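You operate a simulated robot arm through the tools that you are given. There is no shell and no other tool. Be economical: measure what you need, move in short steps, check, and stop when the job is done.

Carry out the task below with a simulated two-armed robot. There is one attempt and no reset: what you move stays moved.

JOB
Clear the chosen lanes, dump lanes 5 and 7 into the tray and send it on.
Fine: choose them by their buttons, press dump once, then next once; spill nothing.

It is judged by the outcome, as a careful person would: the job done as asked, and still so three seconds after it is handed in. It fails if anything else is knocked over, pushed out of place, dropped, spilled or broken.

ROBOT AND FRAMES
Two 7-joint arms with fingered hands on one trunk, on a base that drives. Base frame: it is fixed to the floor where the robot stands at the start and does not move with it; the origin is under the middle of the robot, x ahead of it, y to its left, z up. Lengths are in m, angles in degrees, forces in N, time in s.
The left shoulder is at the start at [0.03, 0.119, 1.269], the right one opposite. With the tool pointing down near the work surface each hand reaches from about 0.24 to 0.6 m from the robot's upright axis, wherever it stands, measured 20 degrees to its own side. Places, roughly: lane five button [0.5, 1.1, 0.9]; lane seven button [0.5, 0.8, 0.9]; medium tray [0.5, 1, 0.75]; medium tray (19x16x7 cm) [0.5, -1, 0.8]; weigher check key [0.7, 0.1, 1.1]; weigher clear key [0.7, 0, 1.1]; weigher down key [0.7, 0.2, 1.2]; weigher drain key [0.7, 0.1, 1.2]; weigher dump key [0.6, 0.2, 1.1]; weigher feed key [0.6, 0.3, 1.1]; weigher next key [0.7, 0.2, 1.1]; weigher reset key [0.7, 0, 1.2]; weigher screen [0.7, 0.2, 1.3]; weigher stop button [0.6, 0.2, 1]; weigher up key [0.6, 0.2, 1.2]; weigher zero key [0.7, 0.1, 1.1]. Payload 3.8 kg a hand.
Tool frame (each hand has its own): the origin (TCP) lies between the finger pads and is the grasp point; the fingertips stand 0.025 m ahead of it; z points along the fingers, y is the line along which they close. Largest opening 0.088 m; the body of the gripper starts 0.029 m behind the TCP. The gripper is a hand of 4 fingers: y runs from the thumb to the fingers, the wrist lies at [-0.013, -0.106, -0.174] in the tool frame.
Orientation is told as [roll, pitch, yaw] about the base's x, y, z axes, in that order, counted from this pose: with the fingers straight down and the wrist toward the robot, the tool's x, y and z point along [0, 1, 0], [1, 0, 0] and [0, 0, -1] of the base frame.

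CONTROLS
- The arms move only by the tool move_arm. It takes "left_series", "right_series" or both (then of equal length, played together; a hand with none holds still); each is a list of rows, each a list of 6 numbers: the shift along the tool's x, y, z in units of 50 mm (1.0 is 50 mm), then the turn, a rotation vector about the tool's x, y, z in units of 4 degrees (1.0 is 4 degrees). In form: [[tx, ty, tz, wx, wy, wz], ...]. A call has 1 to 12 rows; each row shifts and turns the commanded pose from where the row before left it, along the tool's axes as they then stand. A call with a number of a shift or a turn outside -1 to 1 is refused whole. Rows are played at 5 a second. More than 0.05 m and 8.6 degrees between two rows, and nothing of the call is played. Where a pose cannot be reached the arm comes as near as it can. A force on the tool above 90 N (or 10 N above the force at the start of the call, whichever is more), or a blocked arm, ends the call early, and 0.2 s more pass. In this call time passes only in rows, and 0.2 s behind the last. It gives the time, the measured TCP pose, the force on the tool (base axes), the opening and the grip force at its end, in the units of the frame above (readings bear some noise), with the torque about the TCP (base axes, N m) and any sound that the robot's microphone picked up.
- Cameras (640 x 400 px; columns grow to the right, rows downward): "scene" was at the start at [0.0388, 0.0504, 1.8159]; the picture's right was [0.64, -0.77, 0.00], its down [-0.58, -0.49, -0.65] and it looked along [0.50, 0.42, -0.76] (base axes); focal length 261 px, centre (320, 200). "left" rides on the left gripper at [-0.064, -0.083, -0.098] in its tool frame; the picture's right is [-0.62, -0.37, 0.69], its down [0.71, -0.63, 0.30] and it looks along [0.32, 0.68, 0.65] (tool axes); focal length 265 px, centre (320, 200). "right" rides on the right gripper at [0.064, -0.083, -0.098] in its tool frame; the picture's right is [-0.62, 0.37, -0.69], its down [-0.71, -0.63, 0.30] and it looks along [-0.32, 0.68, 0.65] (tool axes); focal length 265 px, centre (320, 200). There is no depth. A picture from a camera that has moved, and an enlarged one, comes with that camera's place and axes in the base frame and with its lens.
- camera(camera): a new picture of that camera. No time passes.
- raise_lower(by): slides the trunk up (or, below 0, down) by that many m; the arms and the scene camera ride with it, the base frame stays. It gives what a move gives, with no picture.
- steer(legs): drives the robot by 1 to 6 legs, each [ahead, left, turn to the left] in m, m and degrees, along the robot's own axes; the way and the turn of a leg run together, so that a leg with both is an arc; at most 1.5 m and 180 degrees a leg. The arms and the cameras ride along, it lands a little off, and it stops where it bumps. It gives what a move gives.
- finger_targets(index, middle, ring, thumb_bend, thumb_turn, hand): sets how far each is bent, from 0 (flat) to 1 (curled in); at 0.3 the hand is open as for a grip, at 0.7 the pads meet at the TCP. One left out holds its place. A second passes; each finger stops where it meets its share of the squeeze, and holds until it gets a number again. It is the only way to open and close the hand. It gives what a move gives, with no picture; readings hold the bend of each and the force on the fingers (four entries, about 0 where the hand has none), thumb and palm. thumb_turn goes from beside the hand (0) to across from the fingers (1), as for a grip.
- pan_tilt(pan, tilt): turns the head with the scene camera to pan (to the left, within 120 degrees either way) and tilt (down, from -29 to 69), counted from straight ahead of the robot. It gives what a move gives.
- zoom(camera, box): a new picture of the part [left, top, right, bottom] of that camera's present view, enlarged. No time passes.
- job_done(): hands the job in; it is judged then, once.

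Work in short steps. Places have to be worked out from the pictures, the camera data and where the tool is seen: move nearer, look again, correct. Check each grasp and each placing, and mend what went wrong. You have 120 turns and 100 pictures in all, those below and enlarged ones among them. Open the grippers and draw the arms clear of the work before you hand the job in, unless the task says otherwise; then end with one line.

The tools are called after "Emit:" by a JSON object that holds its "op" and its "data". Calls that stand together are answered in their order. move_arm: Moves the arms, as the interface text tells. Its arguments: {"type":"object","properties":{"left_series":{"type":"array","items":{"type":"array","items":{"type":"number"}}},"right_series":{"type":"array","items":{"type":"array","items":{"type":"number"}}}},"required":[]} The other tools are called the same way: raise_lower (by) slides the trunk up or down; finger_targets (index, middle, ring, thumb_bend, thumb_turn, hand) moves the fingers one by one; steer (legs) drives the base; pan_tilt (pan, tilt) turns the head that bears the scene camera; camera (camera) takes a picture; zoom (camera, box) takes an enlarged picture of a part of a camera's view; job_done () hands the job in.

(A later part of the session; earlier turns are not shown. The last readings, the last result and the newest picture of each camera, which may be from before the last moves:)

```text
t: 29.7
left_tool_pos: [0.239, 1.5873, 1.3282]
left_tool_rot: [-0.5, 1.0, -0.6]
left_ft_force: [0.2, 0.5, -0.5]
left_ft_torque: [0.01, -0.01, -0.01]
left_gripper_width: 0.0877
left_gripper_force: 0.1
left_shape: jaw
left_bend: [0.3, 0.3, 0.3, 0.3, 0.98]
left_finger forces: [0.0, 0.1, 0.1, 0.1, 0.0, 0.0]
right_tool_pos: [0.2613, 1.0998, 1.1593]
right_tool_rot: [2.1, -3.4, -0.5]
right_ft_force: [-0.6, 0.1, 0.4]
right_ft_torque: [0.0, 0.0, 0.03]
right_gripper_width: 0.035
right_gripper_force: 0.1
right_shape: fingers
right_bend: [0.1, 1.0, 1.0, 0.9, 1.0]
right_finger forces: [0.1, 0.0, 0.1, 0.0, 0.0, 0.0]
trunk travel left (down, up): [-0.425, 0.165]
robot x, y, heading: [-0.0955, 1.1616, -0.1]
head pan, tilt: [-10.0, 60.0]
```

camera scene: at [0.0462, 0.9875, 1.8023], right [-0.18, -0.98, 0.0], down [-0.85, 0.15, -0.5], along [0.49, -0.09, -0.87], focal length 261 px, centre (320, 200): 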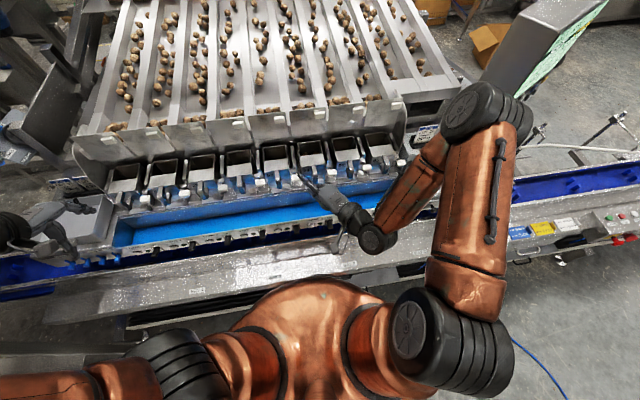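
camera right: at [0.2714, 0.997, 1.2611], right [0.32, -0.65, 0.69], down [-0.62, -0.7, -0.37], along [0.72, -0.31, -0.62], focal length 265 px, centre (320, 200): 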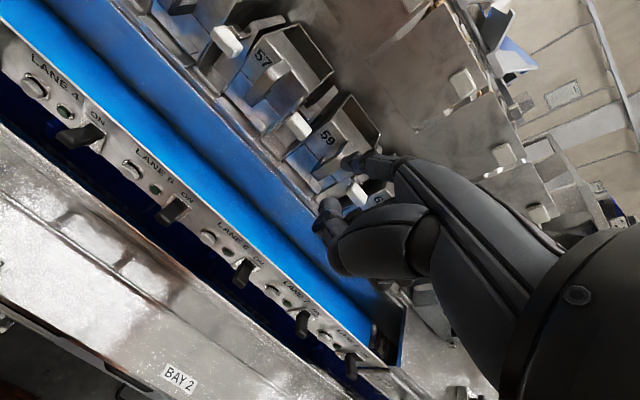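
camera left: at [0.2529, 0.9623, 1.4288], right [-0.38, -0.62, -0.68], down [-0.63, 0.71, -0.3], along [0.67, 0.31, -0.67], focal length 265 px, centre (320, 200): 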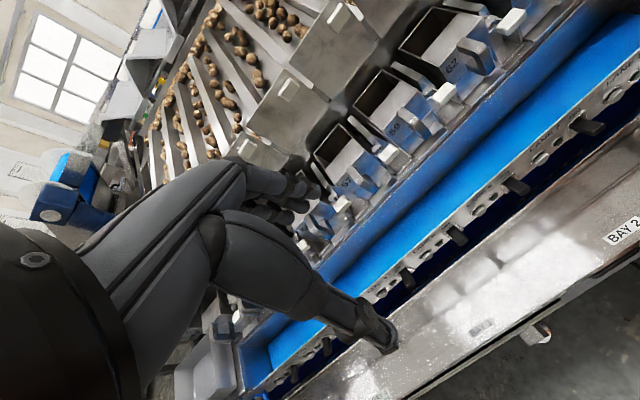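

Moving the right hand down to a stand-off about 5 cm in front of the lane 5 button.

Emit:
{"op": "move_arm", "data": {"right_series": [[-0.13, 0.225, 0.83, 0, 0, 0], [-0.13, 0.225, 0.83, 0, 0, 0], [-0.13, 0.225, 0.83, 0, 0, 0], [-0.13, 0.225, 0.83, 0, 0, 0], [-0.13, 0.225, 0.83, 0, 0, 0]]}}

Emit:
{"op": "camera", "data": {"camera": "right"}}

Emit:
{"op": "zoom", "data": {"camera": "scene", "box": [240, 110, 440, 250]}}

```text
t: 30.9
left_tool_pos: [0.2395, 1.5888, 1.3289]
left_tool_rot: [-0.6, 1.0, -0.6]
left_ft_force: [0.0, -0.6, -0.1]
left_ft_torque: [-0.02, -0.02, 0.0]
left_gripper_width: 0.0876
left_gripper_force: 0.0
left_shape: jaw
left_bend: [0.3, 0.3, 0.3, 0.3, 0.98]
left_finger forces: [0.0, 0.0, 0.1, 0.0, 0.0, 0.0]
right_tool_pos: [0.3309, 1.0746, 0.9556]
right_tool_rot: [2.2, -3.3, -0.4]
right_ft_force: [-0.3, 0.0, 0.6]
right_ft_torque: [0.04, 0.02, 0.03]
right_gripper_width: 0.0351
right_gripper_force: 0.1
right_shape: fingers
right_bend: [0.1, 1.0, 1.0, 0.9, 1.0]
right_finger forces: [0.0, 0.1, 0.1, 0.0, 0.1, 0.0]
trunk travel left (down, up): [-0.425, 0.165]
robot x, y, heading: [-0.0992, 1.1652, -0.7]
head pan, tilt: [-10.0, 60.0]
```

```text
68 pictures are left
camera right: at [0.2404, 1.1355, 1.0513], right [0.32, -0.65, 0.69], down [-0.61, -0.7, -0.37], along [0.72, -0.31, -0.62], focal length 265 px, centre (320, 200)
```

right: 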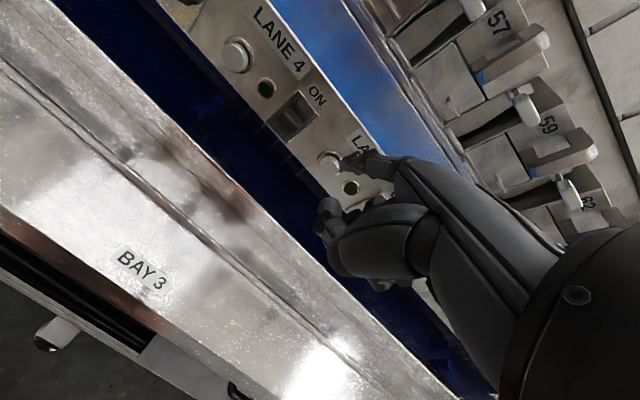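

```text
2.86 times, centred on (340, 180) of scene
camera zoom: at [-0.0521, 1.1531, 1.8023], right [-0.18, -0.98, 0.0], down [-0.85, 0.15, -0.5], along [0.49, -0.09, -0.87], focal length 744 px, centre (263, 257)
```

zoom: 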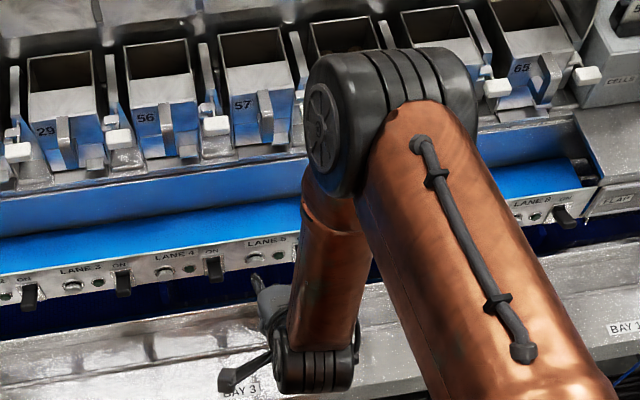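

The tip looks near the lane 5 button; I enlarge to check.

Emit:
{"op": "zoom", "data": {"camera": "right", "box": [220, 0, 440, 240]}}

Emit:
{"op": "zoom", "data": {"camera": "scene", "box": [280, 160, 370, 240]}}

```text
1.67 times, centred on (330, 120) of right
camera zoom: at [0.2404, 1.1355, 1.0513], right [0.32, -0.65, 0.69], down [-0.61, -0.7, -0.37], along [0.72, -0.31, -0.62], focal length 442 px, centre (303, 333)
```

zoom: 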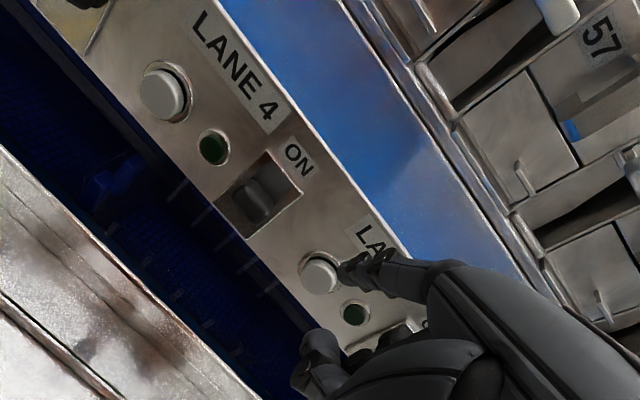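

```text
5.00 times, centred on (325, 200) of scene
camera zoom: at [-0.0521, 1.1531, 1.8023], right [-0.18, -0.98, 0.0], down [-0.85, 0.15, -0.5], along [0.49, -0.09, -0.87], focal length 1303 px, centre (295, 200)
```

zoom: 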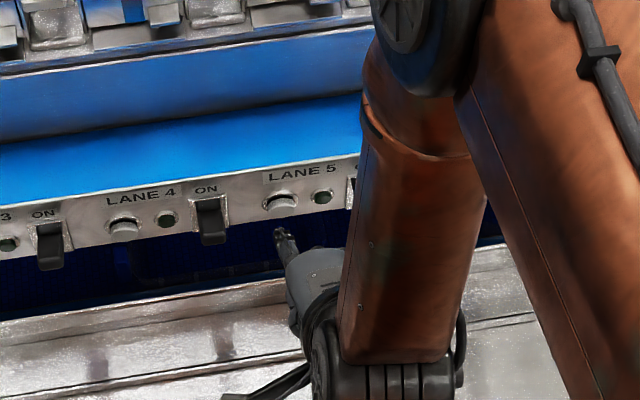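

Tip ≈ (0.398, 1.085, 0.959), button ≈ (0.447, 1.073, 0.912), face normal about (−0.83, 0, 0.55). I align on the normal and advance to near contact.

Emit:
{"op": "move_arm", "data": {"right_series": [[-0.24, 0.29, 0.52, 0, 0, 0], [0, 0.2, 0.15, 0, 0, 0], [0, 0.2, 0.15, 0, 0, 0]]}}

Emit:
{"op": "zoom", "data": {"camera": "right", "box": [240, 60, 440, 240]}}

Emit:
{"op": "zoom", "data": {"camera": "scene", "box": [280, 160, 370, 240]}}

```text
t: 31.7
left_tool_pos: [0.2388, 1.5886, 1.3274]
left_tool_rot: [-0.5, 1.0, -0.7]
left_ft_force: [0.8, 1.3, -0.1]
left_ft_torque: [0.02, 0.01, 0.02]
left_gripper_width: 0.0879
left_gripper_force: 0.1
left_shape: jaw
left_bend: [0.3, 0.3, 0.3, 0.3, 0.98]
left_finger forces: [0.0, 0.0, 0.0, 0.1, 0.0, 0.1]
right_tool_pos: [0.3661, 1.0635, 0.9164]
right_tool_rot: [2.1, -3.3, -0.3]
right_ft_force: [-0.1, -0.1, -1.0]
right_ft_torque: [0.02, 0.0, 0.02]
right_gripper_width: 0.0349
right_gripper_force: 0.1
right_shape: fingers
right_bend: [0.1, 1.0, 1.0, 0.9, 1.0]
right_finger forces: [0.0, 0.1, 0.0, 0.0, 0.0, 0.0]
trunk travel left (down, up): [-0.425, 0.165]
robot x, y, heading: [-0.0973, 1.163, -0.2]
head pan, tilt: [-10.0, 60.0]
```

```text
2.22 times, centred on (340, 150) of right
camera zoom: at [0.2764, 1.1258, 1.0126], right [0.32, -0.65, 0.69], down [-0.62, -0.7, -0.37], along [0.72, -0.31, -0.62], focal length 590 px, centre (276, 311)
```

zoom: 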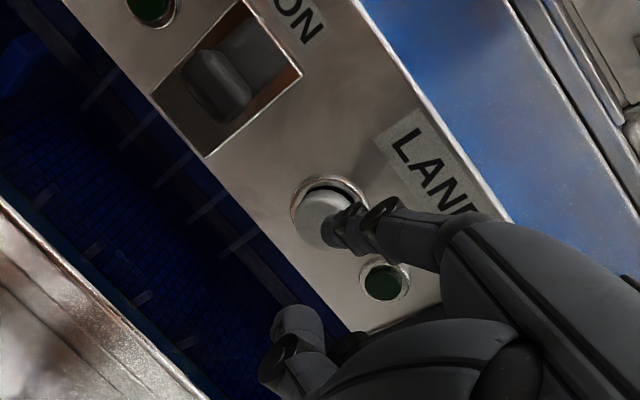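

```text
5.00 times, centred on (325, 200) of scene
camera zoom: at [-0.0527, 1.154, 1.8023], right [-0.18, -0.98, 0.0], down [-0.85, 0.15, -0.5], along [0.49, -0.09, -0.87], focal length 1303 px, centre (295, 200)
```

zoom: 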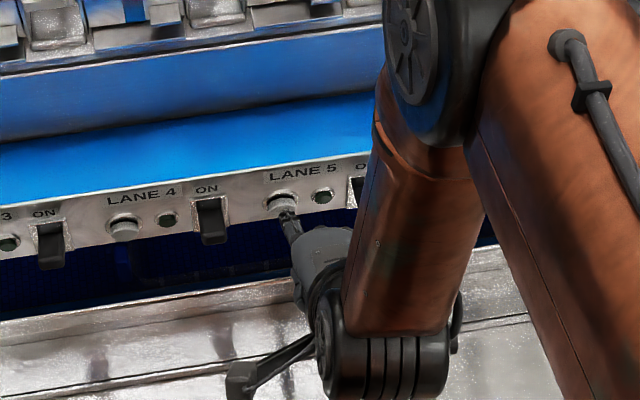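

The tip is at the cap. I nudge 3 mm left and press in 5 mm steps.

Emit:
{"op": "move_arm", "data": {"right_series": [[0.06, 0.08, 0.06, 0, 0, 0], [0, 0.08, 0.06, 0, 0, 0]]}}

Emit:
{"op": "zoom", "data": {"camera": "right", "box": [240, 60, 440, 240]}}

```text
t: 32.3
left_tool_pos: [0.2381, 1.5892, 1.3296]
left_tool_rot: [-0.5, 0.9, -0.5]
left_ft_force: [0.0, 0.6, -0.6]
left_ft_torque: [-0.01, 0.02, -0.01]
left_gripper_width: 0.088
left_gripper_force: 0.0
left_shape: jaw
left_bend: [0.3, 0.3, 0.3, 0.3, 0.98]
left_finger forces: [0.1, 0.0, 0.1, 0.1, 0.0, 0.0]
right_tool_pos: [0.3739, 1.0677, 0.9112]
right_tool_rot: [2.0, -3.3, -0.5]
right_ft_force: [-1.7, 0.2, 0.9]
right_ft_torque: [0.0, -0.05, 0.03]
right_gripper_width: 0.0343
right_gripper_force: 1.0
right_shape: fingers
right_bend: [0.1, 1.0, 1.0, 0.9, 1.0]
right_finger forces: [1.5, 0.0, 0.0, 0.0, 0.1, 0.0]
trunk travel left (down, up): [-0.425, 0.165]
robot x, y, heading: [-0.0969, 1.1639, -0.3]
head pan, tilt: [-10.0, 60.0]
heard: click
```

```text
2.22 times, centred on (340, 150) of right
camera zoom: at [0.2847, 1.1293, 1.0071], right [0.32, -0.65, 0.69], down [-0.61, -0.7, -0.37], along [0.72, -0.31, -0.62], focal length 590 px, centre (276, 311)
```

zoom: 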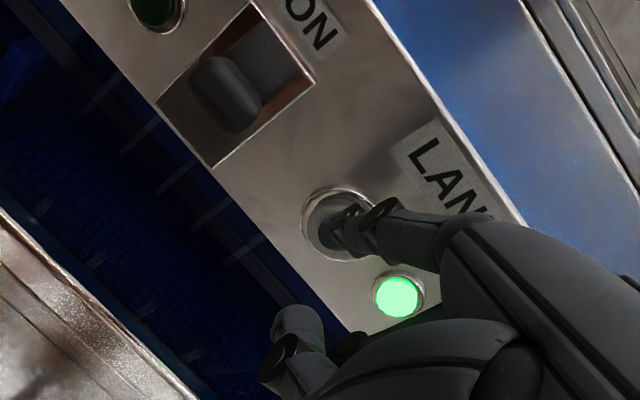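

Click, and the lane 5 lamp is lit. I back off 10 cm along the normal and shift 25 cm right to lane 7.

Emit:
{"op": "move_arm", "data": {"right_series": [[0, -0.8, -0.6, 0, 0, 0], [0, -0.8, -0.6, 0, 0, 0], [-1, 0, 0, 0, 0, 0], [-1, 0, 0, 0, 0, 0], [-1, 0, 0, 0, 0, 0], [-1, 0, 0, 0, 0, 0], [-1, 0, 0, 0, 0, 0], [0, 0.8, 0.6, 0, 0, 0]]}}

Emit:
{"op": "camera", "data": {"camera": "right"}}

Emit:
{"op": "camera", "data": {"camera": "scene"}}

```text
t: 34.1
left_tool_pos: [0.2399, 1.5891, 1.3277]
left_tool_rot: [-0.6, 1.0, -0.5]
left_ft_force: [-0.1, -0.3, -0.1]
left_ft_torque: [0.0, 0.0, -0.01]
left_gripper_width: 0.0879
left_gripper_force: 0.1
left_shape: jaw
left_bend: [0.3, 0.3, 0.3, 0.3, 0.98]
left_finger forces: [0.0, 0.1, 0.0, 0.0, 0.1, 0.1]
right_tool_pos: [0.3325, 0.8157, 0.9282]
right_tool_rot: [2.1, -3.3, -0.3]
right_ft_force: [1.1, -0.2, -0.5]
right_ft_torque: [-0.01, 0.0, -0.01]
right_gripper_width: 0.0351
right_gripper_force: 0.1
right_shape: fingers
right_bend: [0.1, 1.0, 1.0, 0.9, 1.0]
right_finger forces: [0.0, 0.0, 0.0, 0.1, 0.0, 0.0]
trunk travel left (down, up): [-0.425, 0.165]
robot x, y, heading: [-0.0957, 1.1665, -0.1]
head pan, tilt: [-10.0, 60.0]
```

```text
61 pictures are left
camera right: at [0.2427, 0.8771, 1.0246], right [0.33, -0.65, 0.69], down [-0.62, -0.7, -0.36], along [0.72, -0.31, -0.62], focal length 265 px, centre (320, 200)
```

right: 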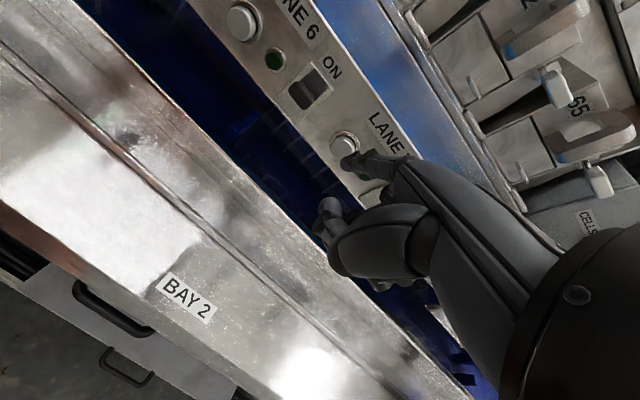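

```text
60 pictures are left
camera scene: at [-0.0504, 1.1545, 1.8022], right [-0.18, -0.98, 0.0], down [-0.85, 0.15, -0.5], along [0.49, -0.09, -0.87], focal length 261 px, centre (320, 200)
```

scene: 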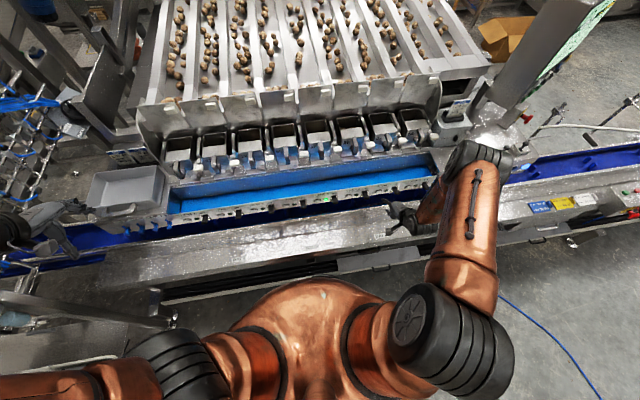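

Lane 7 button computes to (0.450, 0.825, 0.911). I move to just before contact, matching the lane 5 press geometry.

Emit:
{"op": "move_arm", "data": {"right_series": [[0.04, 0.31, 0.12, 0, 0, 0], [0.04, 0.31, 0.12, 0, 0, 0]]}}

Emit:
{"op": "zoom", "data": {"camera": "right", "box": [240, 60, 440, 240]}}

```text
t: 34.7
left_tool_pos: [0.2398, 1.5884, 1.3285]
left_tool_rot: [-0.6, 1.0, -0.7]
left_ft_force: [0.6, 0.4, -0.3]
left_ft_torque: [0.04, -0.01, 0.01]
left_gripper_width: 0.0879
left_gripper_force: 0.0
left_shape: jaw
left_bend: [0.3, 0.3, 0.3, 0.3, 0.98]
left_finger forces: [0.1, 0.0, 0.0, 0.0, 0.1, 0.0]
right_tool_pos: [0.3644, 0.8214, 0.9177]
right_tool_rot: [2.1, -3.4, -0.4]
right_ft_force: [0.0, 0.9, 0.0]
right_ft_torque: [0.01, 0.0, -0.01]
right_gripper_width: 0.0349
right_gripper_force: 0.0
right_shape: fingers
right_bend: [0.1, 1.0, 1.0, 0.9, 1.0]
right_finger forces: [0.0, 0.1, 0.0, 0.0, 0.1, 0.0]
trunk travel left (down, up): [-0.425, 0.165]
robot x, y, heading: [-0.0943, 1.1671, -0.1]
head pan, tilt: [-10.0, 60.0]
```

```text
2.22 times, centred on (340, 150) of right
camera zoom: at [0.2744, 0.8823, 1.0156], right [0.32, -0.65, 0.69], down [-0.62, -0.7, -0.37], along [0.72, -0.31, -0.62], focal length 590 px, centre (276, 311)
```

zoom: 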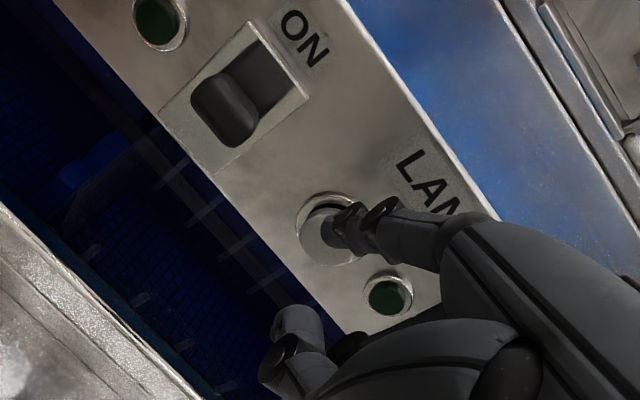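

The finger is centred on the lane 7 cap. I press in the same small steps.

Emit:
{"op": "move_arm", "data": {"right_series": [[0, 0.08, 0.06, 0, 0, 0], [0, 0.09, 0.07, 0, 0, 0]]}}

Emit:
{"op": "zoom", "data": {"camera": "right", "box": [240, 60, 440, 240]}}

```text
t: 35.3
left_tool_pos: [0.2384, 1.5884, 1.3269]
left_tool_rot: [-0.5, 0.9, -0.6]
left_ft_force: [0.2, -0.2, -0.2]
left_ft_torque: [-0.01, 0.02, 0.0]
left_gripper_width: 0.0878
left_gripper_force: 0.1
left_shape: jaw
left_bend: [0.3, 0.3, 0.3, 0.3, 0.98]
left_finger forces: [0.0, 0.0, 0.0, 0.0, 0.0, 0.0]
right_tool_pos: [0.3713, 0.8193, 0.9132]
right_tool_rot: [2.2, -3.3, -0.4]
right_ft_force: [-1.6, 0.2, 0.0]
right_ft_torque: [0.0, -0.02, 0.0]
right_gripper_width: 0.0342
right_gripper_force: 0.8
right_shape: fingers
right_bend: [0.1, 1.0, 1.0, 0.9, 1.0]
right_finger forces: [1.3, 0.1, 0.0, 0.0, 0.0, 0.0]
trunk travel left (down, up): [-0.425, 0.165]
robot x, y, heading: [-0.0965, 1.1657, -0.4]
head pan, tilt: [-10.0, 60.0]
heard: click
```

```text
2.22 times, centred on (340, 150) of right
camera zoom: at [0.2823, 0.8825, 1.0094], right [0.32, -0.65, 0.69], down [-0.61, -0.7, -0.37], along [0.72, -0.31, -0.62], focal length 590 px, centre (276, 311)
```

zoom: 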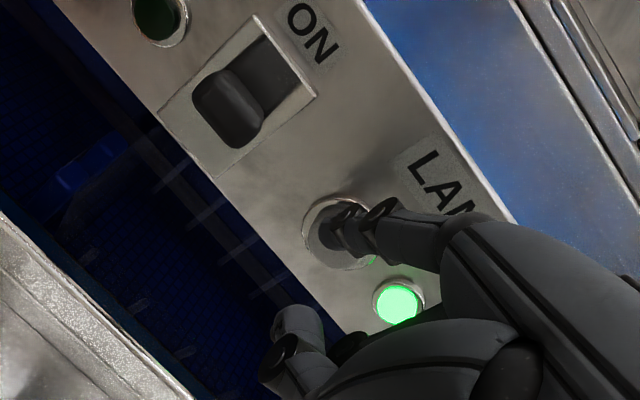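

Click, lane 7 lamp lit. I back the hand off and raise it; then I want a look under the rail to confirm the tray is under the gutter.

Emit:
{"op": "move_arm", "data": {"right_series": [[0, -0.8, -0.6, 0, 0, 0], [0, -0.8, -0.6, 0, 0, 0], [0, 0, -0.5, 0, 0, 0]]}}

Emit:
{"op": "steer", "data": {"legs": [[-0.2, 0, 0]]}}

Emit:
{"op": "move_arm", "data": {"right_series": [[0, 0, 0.2, -1, 0, 0], [0, 0, 0.2, -1, 0, 0], [0, 0, 0.2, -1, 0, 0], [0, 0, 0.2, -1, 0, 0], [0, 0, 0, -1, 0, 0], [0, 0, 0, -1, 0, 0], [0, 0, 0, -1, 0, 0], [0, 0, 0, -1, 0, 0]]}}

Emit:
{"op": "camera", "data": {"camera": "right"}}

Emit:
{"op": "camera", "data": {"camera": "scene"}}

```text
t: 36.1
left_tool_pos: [0.2401, 1.5885, 1.3285]
left_tool_rot: [-0.5, 1.0, -0.6]
left_ft_force: [-0.3, -0.6, -0.3]
left_ft_torque: [-0.01, -0.03, 0.03]
left_gripper_width: 0.0881
left_gripper_force: 0.0
left_shape: jaw
left_bend: [0.3, 0.3, 0.3, 0.3, 0.98]
left_finger forces: [0.0, 0.1, 0.0, 0.0, 0.0, 0.0]
right_tool_pos: [0.2868, 0.8204, 0.995]
right_tool_rot: [2.1, -3.3, -0.5]
right_ft_force: [0.9, 0.1, -0.2]
right_ft_torque: [-0.03, 0.01, 0.01]
right_gripper_width: 0.0349
right_gripper_force: 0.1
right_shape: fingers
right_bend: [0.1, 1.0, 1.0, 0.9, 1.0]
right_finger forces: [0.0, 0.1, 0.1, 0.1, 0.0, 0.1]
trunk travel left (down, up): [-0.425, 0.165]
robot x, y, heading: [-0.0995, 1.1626, -0.1]
head pan, tilt: [-10.0, 60.0]
```

```text
t: 37.7
left_tool_pos: [0.0354, 1.5897, 1.3282]
left_tool_rot: [-0.5, 0.8, -0.7]
left_ft_force: [0.0, 0.0, 0.9]
left_ft_torque: [0.0, -0.01, 0.01]
left_gripper_width: 0.0879
left_gripper_force: 0.1
left_shape: jaw
left_bend: [0.3, 0.3, 0.3, 0.3, 0.98]
left_finger forces: [0.1, 0.0, 0.1, 0.1, 0.1, 0.0]
right_tool_pos: [0.0813, 0.8197, 0.9955]
right_tool_rot: [2.2, -3.4, -0.5]
right_ft_force: [-0.6, 0.3, -0.5]
right_ft_torque: [-0.01, 0.0, 0.01]
right_gripper_width: 0.0348
right_gripper_force: 0.1
right_shape: fingers
right_bend: [0.1, 1.0, 1.0, 0.9, 1.0]
right_finger forces: [0.1, 0.1, 0.0, 0.1, 0.0, 0.0]
trunk travel left (down, up): [-0.425, 0.165]
robot x, y, heading: [-0.3019, 1.1638, -0.6]
head pan, tilt: [-10.0, 60.0]
```

```text
t: 39.5
left_tool_pos: [0.0342, 1.59, 1.3288]
left_tool_rot: [-0.5, 0.9, -0.6]
left_ft_force: [0.5, 0.0, 0.0]
left_ft_torque: [0.01, -0.01, 0.02]
left_gripper_width: 0.0877
left_gripper_force: 0.0
left_shape: jaw
left_bend: [0.3, 0.3, 0.3, 0.3, 0.98]
left_finger forces: [0.0, 0.0, 0.0, 0.0, 0.0, 0.0]
right_tool_pos: [0.0885, 0.8212, 0.9564]
right_tool_rot: [2.6, -35.4, -1.8]
right_ft_force: [0.1, 0.1, 0.0]
right_ft_torque: [0.01, 0.01, 0.01]
right_gripper_width: 0.035
right_gripper_force: 0.0
right_shape: fingers
right_bend: [0.1, 1.0, 1.0, 0.9, 1.0]
right_finger forces: [0.0, 0.0, 0.1, 0.0, 0.0, 0.0]
trunk travel left (down, up): [-0.425, 0.165]
robot x, y, heading: [-0.3005, 1.1658, -0.5]
head pan, tilt: [-10.0, 60.0]
```

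```text
57 pictures are left
camera right: at [-0.0366, 0.8851, 0.9899], right [-0.11, -0.65, 0.76], down [-0.34, -0.69, -0.64], along [0.93, -0.33, -0.15], focal length 265 px, centre (320, 200)
```

right: 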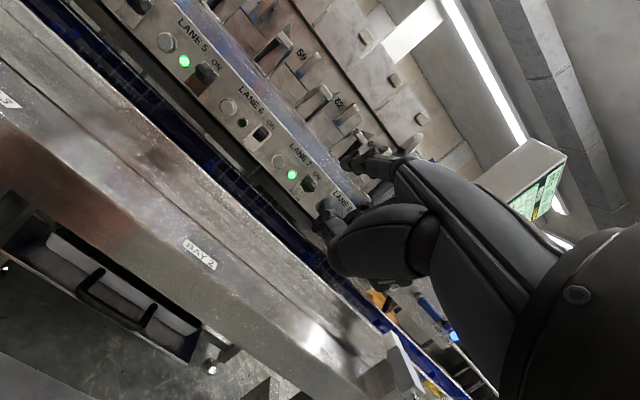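

```text
56 pictures are left
camera scene: at [-0.2577, 1.1546, 1.8023], right [-0.18, -0.98, 0.0], down [-0.85, 0.16, -0.5], along [0.49, -0.09, -0.87], focal length 261 px, centre (320, 200)
```

scene: 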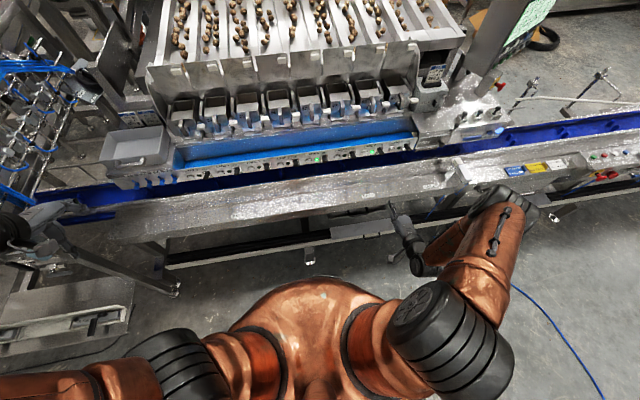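

Both lane lamps are lit. I zoom under the rail to look for the tray.

Emit:
{"op": "zoom", "data": {"camera": "right", "box": [40, 0, 420, 340]}}

Emit:
{"op": "zoom", "data": {"camera": "scene", "box": [80, 100, 480, 220]}}

```text
1.18 times, centred on (230, 170) of right
camera zoom: at [-0.0366, 0.8851, 0.9899], right [-0.11, -0.65, 0.76], down [-0.34, -0.69, -0.64], along [0.93, -0.33, -0.15], focal length 312 px, centre (426, 235)
```

zoom: 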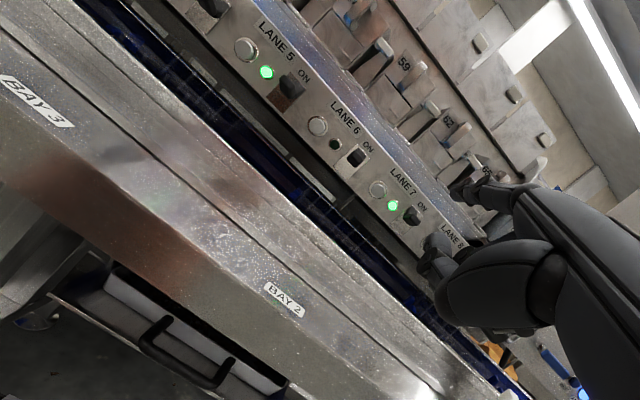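

```text
1.60 times, centred on (280, 160) of scene
camera zoom: at [-0.2577, 1.1546, 1.8023], right [-0.18, -0.98, 0.0], down [-0.85, 0.16, -0.5], along [0.49, -0.09, -0.87], focal length 417 px, centre (384, 264)
```

zoom: 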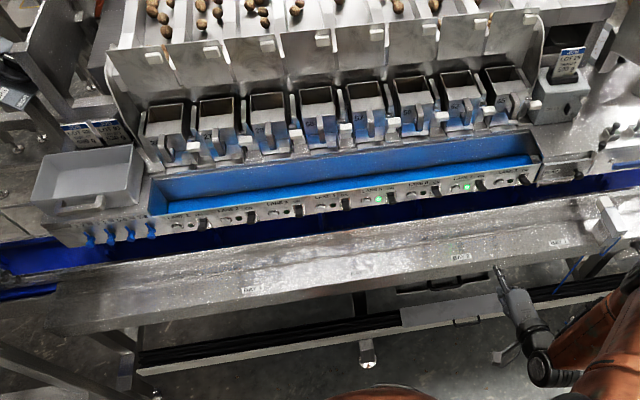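

I enlarge the gap beneath the rail further.

Emit:
{"op": "zoom", "data": {"camera": "right", "box": [130, 20, 290, 160]}}

Emit:
{"op": "zoom", "data": {"camera": "right", "box": [220, 130, 380, 270]}}

```text
2.86 times, centred on (210, 90) of right
camera zoom: at [-0.0366, 0.8851, 0.9899], right [-0.11, -0.65, 0.76], down [-0.34, -0.69, -0.64], along [0.93, -0.33, -0.15], focal length 758 px, centre (634, 514)
```

zoom: 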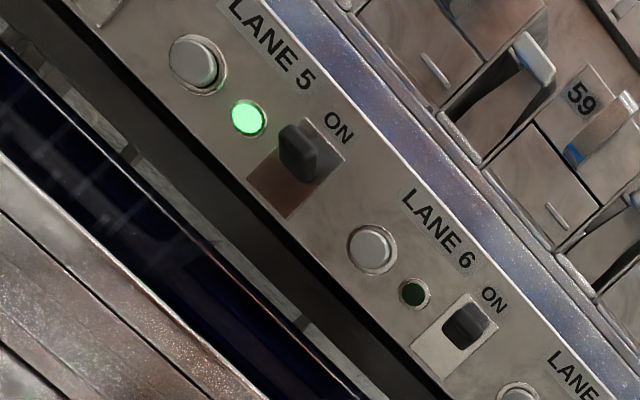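

```text
2.86 times, centred on (300, 200) of right
camera zoom: at [-0.0366, 0.8851, 0.9899], right [-0.11, -0.65, 0.76], down [-0.34, -0.69, -0.64], along [0.93, -0.33, -0.15], focal length 758 px, centre (377, 200)
```

zoom: 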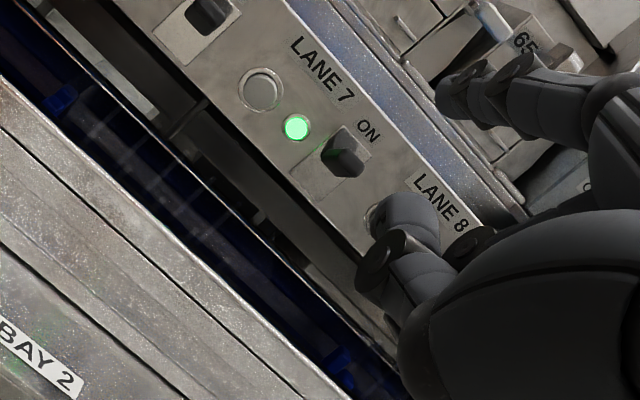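

The tray is not clearly visible. I bring the right camera closer and lower (well above the bench at z≈0.75) to look under the rail around y≈1.

Emit:
{"op": "move_arm", "data": {"right_series": [[0.575, 0.64, 0.825, 0, 0, 0], [0.575, 0.64, 0.825, 0, 0, 0], [0.575, 0.64, 0.825, 0, 0, 0], [0.575, 0.64, 0.825, 0, 0, 0]]}}

Emit:
{"op": "camera", "data": {"camera": "right"}}

```text
refused: row 1 steps farther than a row can; nothing moved
```

```text
51 pictures are left
camera right: at [-0.0366, 0.8851, 0.9899], right [-0.11, -0.65, 0.76], down [-0.34, -0.69, -0.64], along [0.93, -0.33, -0.15], focal length 265 px, centre (320, 200)
```

right: 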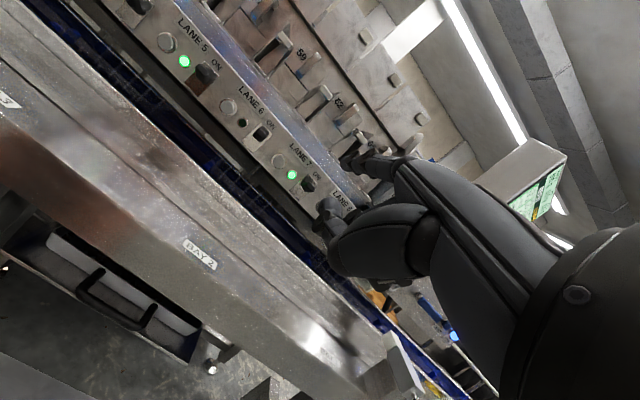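

Row step was too long; I split it into six rows.

Emit:
{"op": "move_arm", "data": {"right_series": [[0.38, 0.43, 0.55, 0, 0, 0], [0.38, 0.43, 0.55, 0, 0, 0], [0.38, 0.43, 0.55, 0, 0, 0], [0.38, 0.43, 0.55, 0, 0, 0], [0.38, 0.43, 0.55, 0, 0, 0], [0.38, 0.43, 0.55, 0, 0, 0]]}}

Emit:
{"op": "camera", "data": {"camera": "right"}}

```text
t: 40.9
left_tool_pos: [0.0361, 1.5897, 1.328]
left_tool_rot: [-0.6, 1.0, -0.7]
left_ft_force: [-0.1, 0.0, 0.8]
left_ft_torque: [0.02, 0.02, -0.01]
left_gripper_width: 0.0877
left_gripper_force: 0.1
left_shape: jaw
left_bend: [0.3, 0.3, 0.3, 0.3, 0.98]
left_finger forces: [0.0, 0.1, 0.0, 0.0, 0.1, 0.0]
right_tool_pos: [0.2938, 0.9361, 0.8994]
right_tool_rot: [2.5, -35.3, -1.9]
right_ft_force: [-0.2, -1.3, -0.9]
right_ft_torque: [-0.01, -0.01, 0.01]
right_gripper_width: 0.0351
right_gripper_force: 0.0
right_shape: fingers
right_bend: [0.1, 1.0, 1.0, 0.9, 1.0]
right_finger forces: [0.1, 0.1, 0.0, 0.0, 0.0, 0.1]
trunk travel left (down, up): [-0.425, 0.165]
robot x, y, heading: [-0.3036, 1.1655, -0.7]
head pan, tilt: [-10.0, 60.0]
```

```text
50 pictures are left
camera right: at [0.1683, 1.0003, 0.9338], right [-0.11, -0.65, 0.76], down [-0.34, -0.69, -0.64], along [0.93, -0.33, -0.15], focal length 265 px, centre (320, 200)
```

right: 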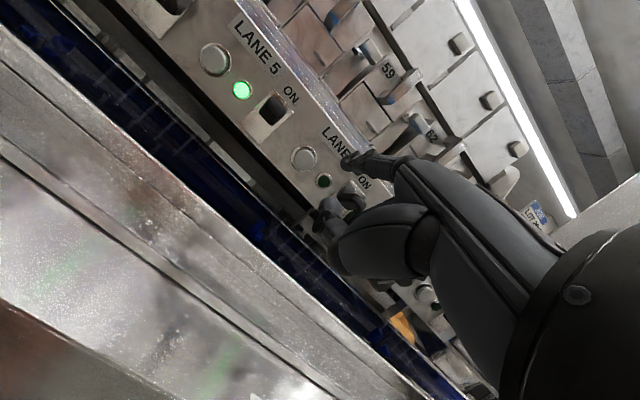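

Emit:
{"op": "zoom", "data": {"camera": "right", "box": [0, 0, 340, 260]}}

```text
1.54 times, centred on (170, 130) of right
camera zoom: at [0.1683, 1.0003, 0.9338], right [-0.11, -0.65, 0.76], down [-0.34, -0.69, -0.64], along [0.93, -0.33, -0.15], focal length 408 px, centre (551, 308)
```

zoom: 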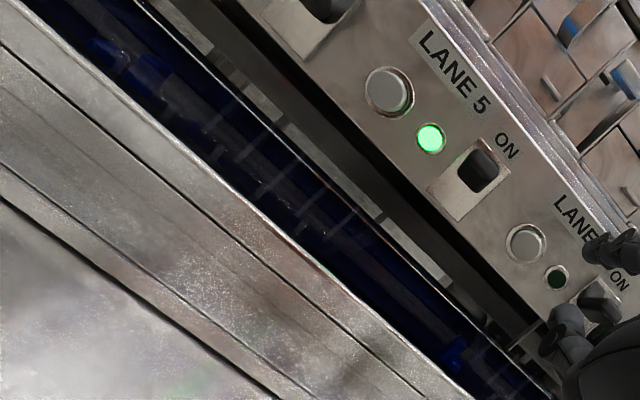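

A translucent tray is visible on the belt between two blue cleats, centred near y≈1.0 under the gutter. I withdraw and re-form the panel-press pose (yaw 32°, pitch -44°).

Emit:
{"op": "move_arm", "data": {"right_series": [[0.4, 0.05, -0.89, 0, 0, 0], [0.4, 0.05, -0.89, 0, 0, 0], [0.4, 0.05, -0.89, 0, 0, 0], [0.4, 0.05, -0.89, 0, 0, 0], [0.4, 0.05, -0.89, 0, 0, 0], [0.4, 0.05, -0.89, 0, 0, 0], [0.4, 0.05, -0.89, 0, 0, 0], [0.4, 0.05, -0.89, 0, 0, 0], [0, 0, 0, -1, 0, 0], [0, 0, 0, -1, 0, 0]]}}

Emit:
{"op": "move_arm", "data": {"right_series": [[0, 0, 0, 0, 0.695, -0.719], [0, 0, 0, 0, 0.695, -0.719], [0, 0, 0, 0, 0.695, -0.719], [0, 0, 0, 0, 0.695, -0.719], [0, 0, 0, 0, 0.695, -0.719], [0, 0, 0, 0, 0.695, -0.719], [0, 0, 0, 0, 0.695, -0.719], [0, 0, 0, 0, 0.695, -0.719]]}}

Emit:
{"op": "steer", "data": {"legs": [[0.1, -0.9, 0]]}}

Emit:
{"op": "pan_tilt", "data": {"pan": 0, "tilt": 45}}

Emit:
{"op": "camera", "data": {"camera": "scene"}}

```text
t: 43.1
left_tool_pos: [0.0352, 1.5891, 1.3292]
left_tool_rot: [-0.5, 1.0, -0.6]
left_ft_force: [0.3, 0.8, 0.2]
left_ft_torque: [0.01, 0.0, -0.01]
left_gripper_width: 0.0877
left_gripper_force: 0.1
left_shape: jaw
left_bend: [0.3, 0.3, 0.3, 0.3, 0.98]
left_finger forces: [0.0, 0.1, 0.1, 0.0, 0.1, 0.0]
right_tool_pos: [0.1049, 1.0872, 1.2049]
right_tool_rot: [2.8, -43.4, -2.4]
right_ft_force: [0.0, -0.8, 1.0]
right_ft_torque: [0.02, -0.02, 0.01]
right_gripper_width: 0.0351
right_gripper_force: 0.2
right_shape: fingers
right_bend: [0.1, 1.0, 1.0, 0.9, 1.0]
right_finger forces: [0.1, 0.0, 0.0, 0.1, 0.0, 0.1]
right hand out of reach, approached as far as the arm can: row 8
trunk travel left (down, up): [-0.425, 0.165]
robot x, y, heading: [-0.3011, 1.1636, -0.5]
head pan, tilt: [-10.0, 60.0]
```

```text
t: 44.9
left_tool_pos: [0.0342, 1.588, 1.3286]
left_tool_rot: [-0.5, 1.0, -0.7]
left_ft_force: [-0.1, 1.0, 0.5]
left_ft_torque: [0.01, -0.01, 0.0]
left_gripper_width: 0.0878
left_gripper_force: 0.0
left_shape: jaw
left_bend: [0.3, 0.3, 0.3, 0.3, 0.98]
left_finger forces: [0.0, 0.0, 0.0, 0.0, 0.0, 0.0]
right_tool_pos: [0.1044, 1.0874, 1.2041]
right_tool_rot: [3.0, -44.5, 29.6]
right_ft_force: [0.2, 0.0, 0.6]
right_ft_torque: [-0.02, -0.01, 0.01]
right_gripper_width: 0.0348
right_gripper_force: 0.1
right_shape: fingers
right_bend: [0.1, 1.0, 1.0, 0.9, 1.0]
right_finger forces: [0.1, 0.0, 0.1, 0.0, 0.0, 0.1]
trunk travel left (down, up): [-0.425, 0.165]
robot x, y, heading: [-0.3031, 1.167, -0.5]
head pan, tilt: [-10.0, 60.0]
```

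```text
t: 49.7
left_tool_pos: [0.1268, 0.6703, 1.3281]
left_tool_rot: [-0.5, 1.0, -0.9]
left_ft_force: [-0.5, -0.1, 0.1]
left_ft_torque: [0.03, -0.01, 0.0]
left_gripper_width: 0.0879
left_gripper_force: 0.0
left_shape: jaw
left_bend: [0.3, 0.3, 0.3, 0.3, 0.98]
left_finger forces: [0.0, 0.0, 0.0, 0.1, 0.0, 0.1]
right_tool_pos: [0.1954, 0.1684, 1.2043]
right_tool_rot: [2.9, -44.5, 29.5]
right_ft_force: [0.4, 0.2, -0.4]
right_ft_torque: [0.0, -0.03, 0.0]
right_gripper_width: 0.035
right_gripper_force: 0.1
right_shape: fingers
right_bend: [0.1, 1.0, 1.0, 0.9, 1.0]
right_finger forces: [0.0, 0.1, 0.1, 0.1, 0.0, 0.1]
trunk travel left (down, up): [-0.425, 0.165]
robot x, y, heading: [-0.2123, 0.2482, -0.4]
head pan, tilt: [-10.0, 60.0]
```

```text
t: 50.5
left_tool_pos: [0.1248, 0.6705, 1.3286]
left_tool_rot: [-0.6, 1.0, -0.8]
left_ft_force: [0.7, -0.2, -0.1]
left_ft_torque: [-0.03, -0.01, 0.02]
left_gripper_width: 0.088
left_gripper_force: 0.1
left_shape: jaw
left_bend: [0.3, 0.3, 0.3, 0.3, 0.98]
left_finger forces: [0.1, 0.0, 0.0, 0.0, 0.0, 0.1]
right_tool_pos: [0.1954, 0.1686, 1.2048]
right_tool_rot: [2.9, -44.5, 29.6]
right_ft_force: [1.1, 0.2, 0.6]
right_ft_torque: [0.03, -0.03, 0.02]
right_gripper_width: 0.0349
right_gripper_force: 0.1
right_shape: fingers
right_bend: [0.1, 1.0, 1.0, 0.9, 1.0]
right_finger forces: [0.1, 0.0, 0.0, 0.0, 0.0, 0.0]
trunk travel left (down, up): [-0.425, 0.165]
robot x, y, heading: [-0.2124, 0.2505, -0.5]
head pan, tilt: [0.0, 45.0]
```

```text
48 pictures are left
camera scene: at [-0.1512, 0.2476, 1.8217], right [-0.01, -1.0, 0.0], down [-0.71, 0.01, -0.71], along [0.71, -0.01, -0.71], focal length 261 px, centre (320, 200)
```

scene: 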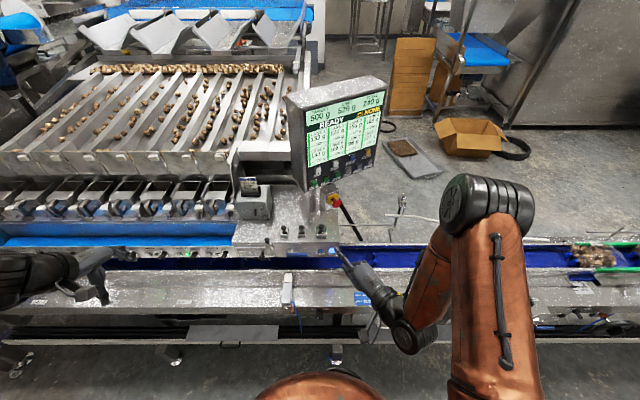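

The screen shows READY with total 240 g (144+96), as wanted. A downstream tray with product is visible near y≈-1; I'll check it before NEXT. I drive forward 0.2 and right 0.12, and pitch the hand down 12° so it clears the e-stop below the keys.

Emit:
{"op": "steer", "data": {"legs": [[0.2, -0.12, 0]]}}

Emit:
{"op": "move_arm", "data": {"right_series": [[0, 0, 0, 1, 0, 0], [0, 0, 0, 1, 0, 0], [0, 0, 0, 1, 0, 0]]}}

Emit:
{"op": "camera", "data": {"camera": "scene"}}

Emit:
{"op": "camera", "data": {"camera": "right"}}

```text
t: 52.2
left_tool_pos: [0.3271, 0.5479, 1.3282]
left_tool_rot: [-0.4, 1.0, -0.9]
left_ft_force: [0.3, -1.0, 0.1]
left_ft_torque: [-0.04, 0.02, 0.03]
left_gripper_width: 0.088
left_gripper_force: 0.1
left_shape: jaw
left_bend: [0.3, 0.3, 0.3, 0.3, 0.98]
left_finger forces: [0.0, 0.1, 0.1, 0.1, 0.1, 0.0]
right_tool_pos: [0.3965, 0.0462, 1.2042]
right_tool_rot: [2.9, -44.6, 29.4]
right_ft_force: [1.3, 0.3, 0.0]
right_ft_torque: [0.0, 0.01, 0.01]
right_gripper_width: 0.035
right_gripper_force: 0.0
right_shape: fingers
right_bend: [0.1, 1.0, 1.0, 0.9, 1.0]
right_finger forces: [0.0, 0.1, 0.0, 0.0, 0.1, 0.1]
trunk travel left (down, up): [-0.425, 0.165]
robot x, y, heading: [-0.0107, 0.1254, -0.7]
head pan, tilt: [0.0, 45.0]
```

```text
t: 53.0
left_tool_pos: [0.3275, 0.5484, 1.3287]
left_tool_rot: [-0.5, 0.9, -0.8]
left_ft_force: [-0.9, -0.2, -0.4]
left_ft_torque: [-0.01, 0.02, 0.02]
left_gripper_width: 0.0878
left_gripper_force: 0.0
left_shape: jaw
left_bend: [0.3, 0.3, 0.3, 0.3, 0.98]
left_finger forces: [0.0, 0.0, 0.0, 0.1, 0.0, 0.0]
right_tool_pos: [0.3967, 0.046, 1.2047]
right_tool_rot: [2.5, -32.5, 30.3]
right_ft_force: [-0.4, 0.2, -0.1]
right_ft_torque: [0.01, 0.0, -0.02]
right_gripper_width: 0.0351
right_gripper_force: 0.1
right_shape: fingers
right_bend: [0.1, 1.0, 1.0, 0.9, 1.0]
right_finger forces: [0.0, 0.0, 0.0, 0.0, 0.1, 0.0]
trunk travel left (down, up): [-0.425, 0.165]
robot x, y, heading: [-0.012, 0.1252, -0.7]
head pan, tilt: [0.0, 45.0]
```

```text
47 pictures are left
camera scene: at [0.0499, 0.1257, 1.8218], right [-0.01, -1.0, 0.0], down [-0.71, 0.01, -0.71], along [0.71, -0.01, -0.71], focal length 261 px, centre (320, 200)
```

scene: 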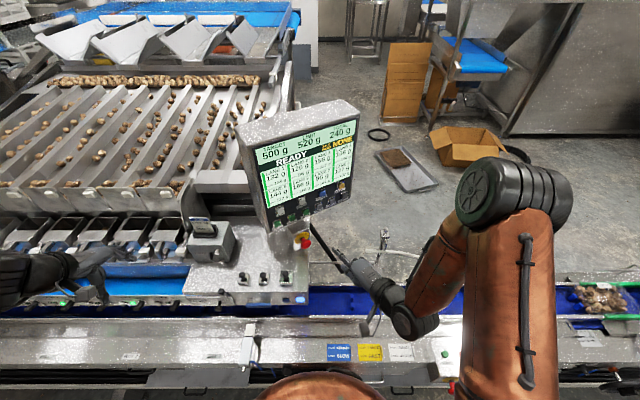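

```text
46 pictures are left
camera right: at [0.2572, 0.0352, 1.2461], right [0.29, -0.58, 0.76], down [0.05, -0.78, -0.62], along [0.96, 0.21, -0.2], focal length 265 px, centre (320, 200)
```

right: 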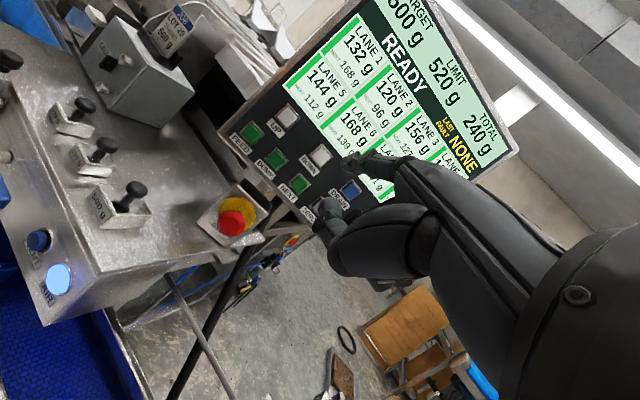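

I zoom on the panel keys, on the side controls, and on the downstream tray.

Emit:
{"op": "zoom", "data": {"camera": "right", "box": [200, 80, 400, 260]}}

Emit:
{"op": "zoom", "data": {"camera": "right", "box": [0, 0, 270, 330]}}

Emit:
{"op": "zoom", "data": {"camera": "scene", "box": [540, 250, 640, 340]}}

Emit:
{"op": "zoom", "data": {"camera": "scene", "box": [230, 150, 400, 330]}}

```text
2.22 times, centred on (300, 170) of right
camera zoom: at [0.2572, 0.0352, 1.2461], right [0.29, -0.58, 0.76], down [0.05, -0.78, -0.62], along [0.96, 0.21, -0.2], focal length 590 px, centre (364, 267)
```

zoom: 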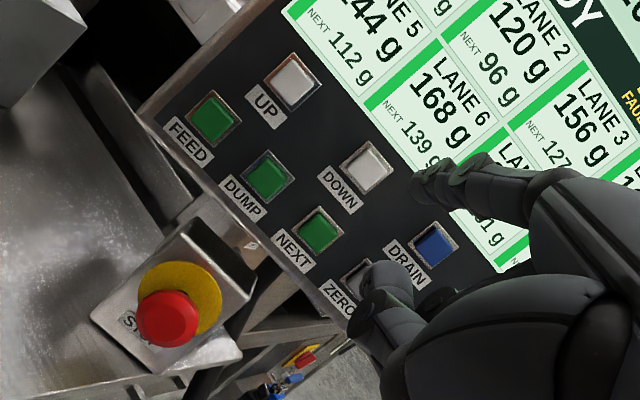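

```text
1.21 times, centred on (135, 165) of right
camera zoom: at [0.2572, 0.0352, 1.2461], right [0.29, -0.58, 0.76], down [0.05, -0.78, -0.62], along [0.96, 0.21, -0.2], focal length 322 px, centre (544, 242)
```

zoom: 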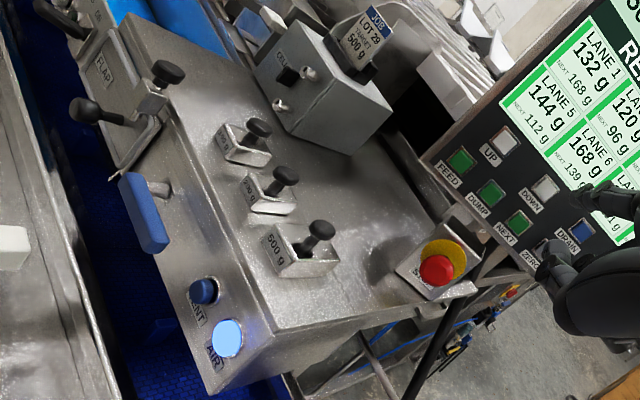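

```text
4.44 times, centred on (590, 295) of scene
camera zoom: at [0.0499, 0.1257, 1.8218], right [-0.01, -1.0, 0.0], down [-0.71, 0.01, -0.71], along [0.71, -0.01, -0.71], focal length 1158 px, centre (-880, -222)
```

zoom: 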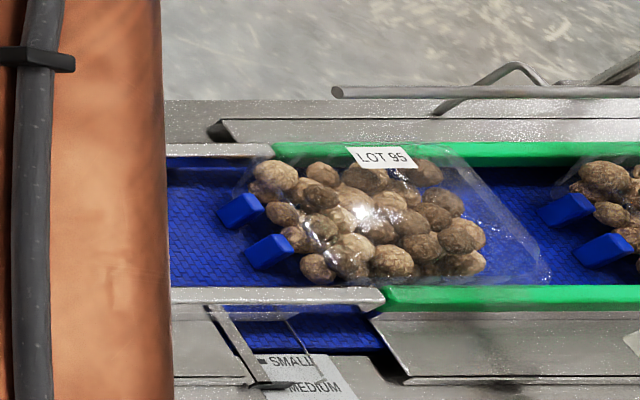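

```text
2.22 times, centred on (315, 240) of scene
camera zoom: at [0.0499, 0.1257, 1.8218], right [-0.01, -1.0, 0.0], down [-0.71, 0.01, -0.71], along [0.71, -0.01, -0.71], focal length 579 px, centre (331, 111)
```

zoom: 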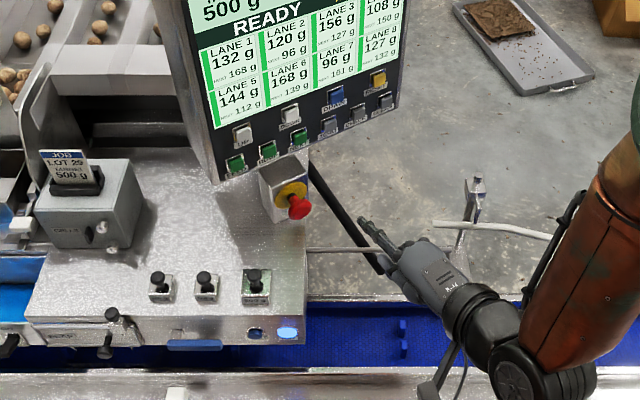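

I look more closely at the FLAP lever and gutter end, since an open flap could spill product.

Emit:
{"op": "zoom", "data": {"camera": "right", "box": [0, 0, 110, 110]}}

Emit:
{"op": "zoom", "data": {"camera": "scene", "box": [90, 230, 330, 340]}}

Emit:
{"op": "camera", "data": {"camera": "left"}}

```text
3.64 times, centred on (55, 55) of right
camera zoom: at [0.2572, 0.0352, 1.2461], right [0.29, -0.58, 0.76], down [0.05, -0.78, -0.62], along [0.96, 0.21, -0.2], focal length 965 px, centre (1284, 727)
```

zoom: 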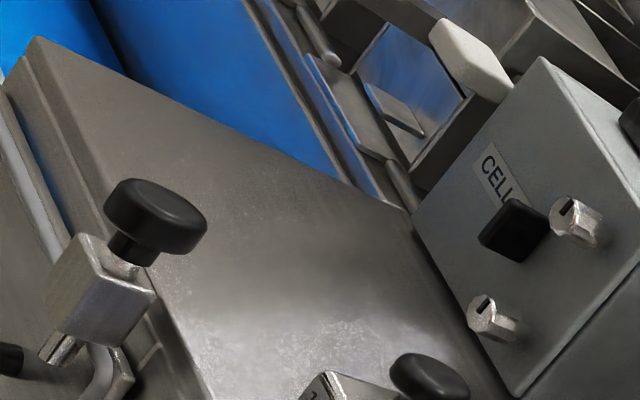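

```text
2.67 times, centred on (210, 285) of scene
camera zoom: at [0.0499, 0.1257, 1.8218], right [-0.01, -1.0, 0.0], down [-0.71, 0.01, -0.71], along [0.71, -0.01, -0.71], focal length 695 px, centre (613, -27)
```

zoom: 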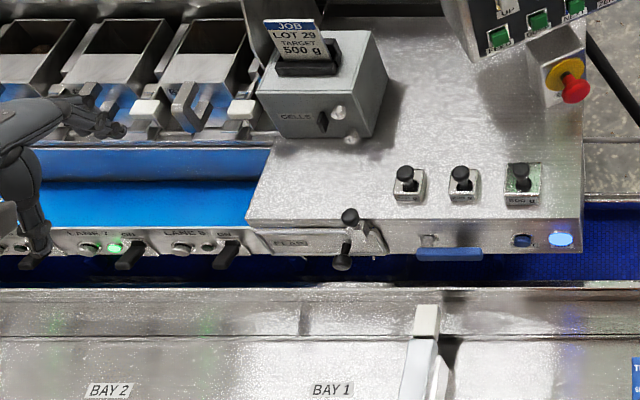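

```text
39 pictures are left
camera left: at [0.2453, 0.4868, 1.4288], right [-0.39, -0.62, -0.68], down [-0.62, 0.72, -0.3], along [0.68, 0.31, -0.67], focal length 265 px, centre (320, 200)
```

left: 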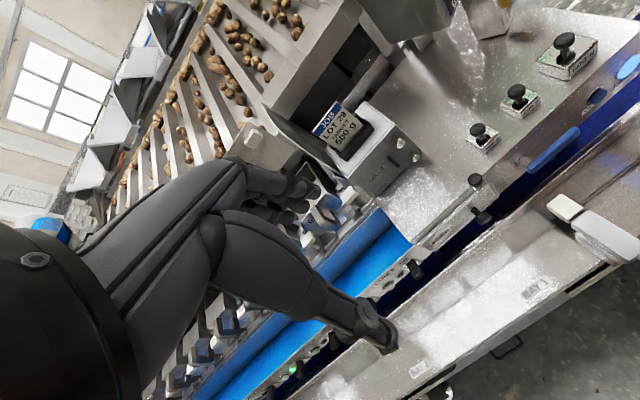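

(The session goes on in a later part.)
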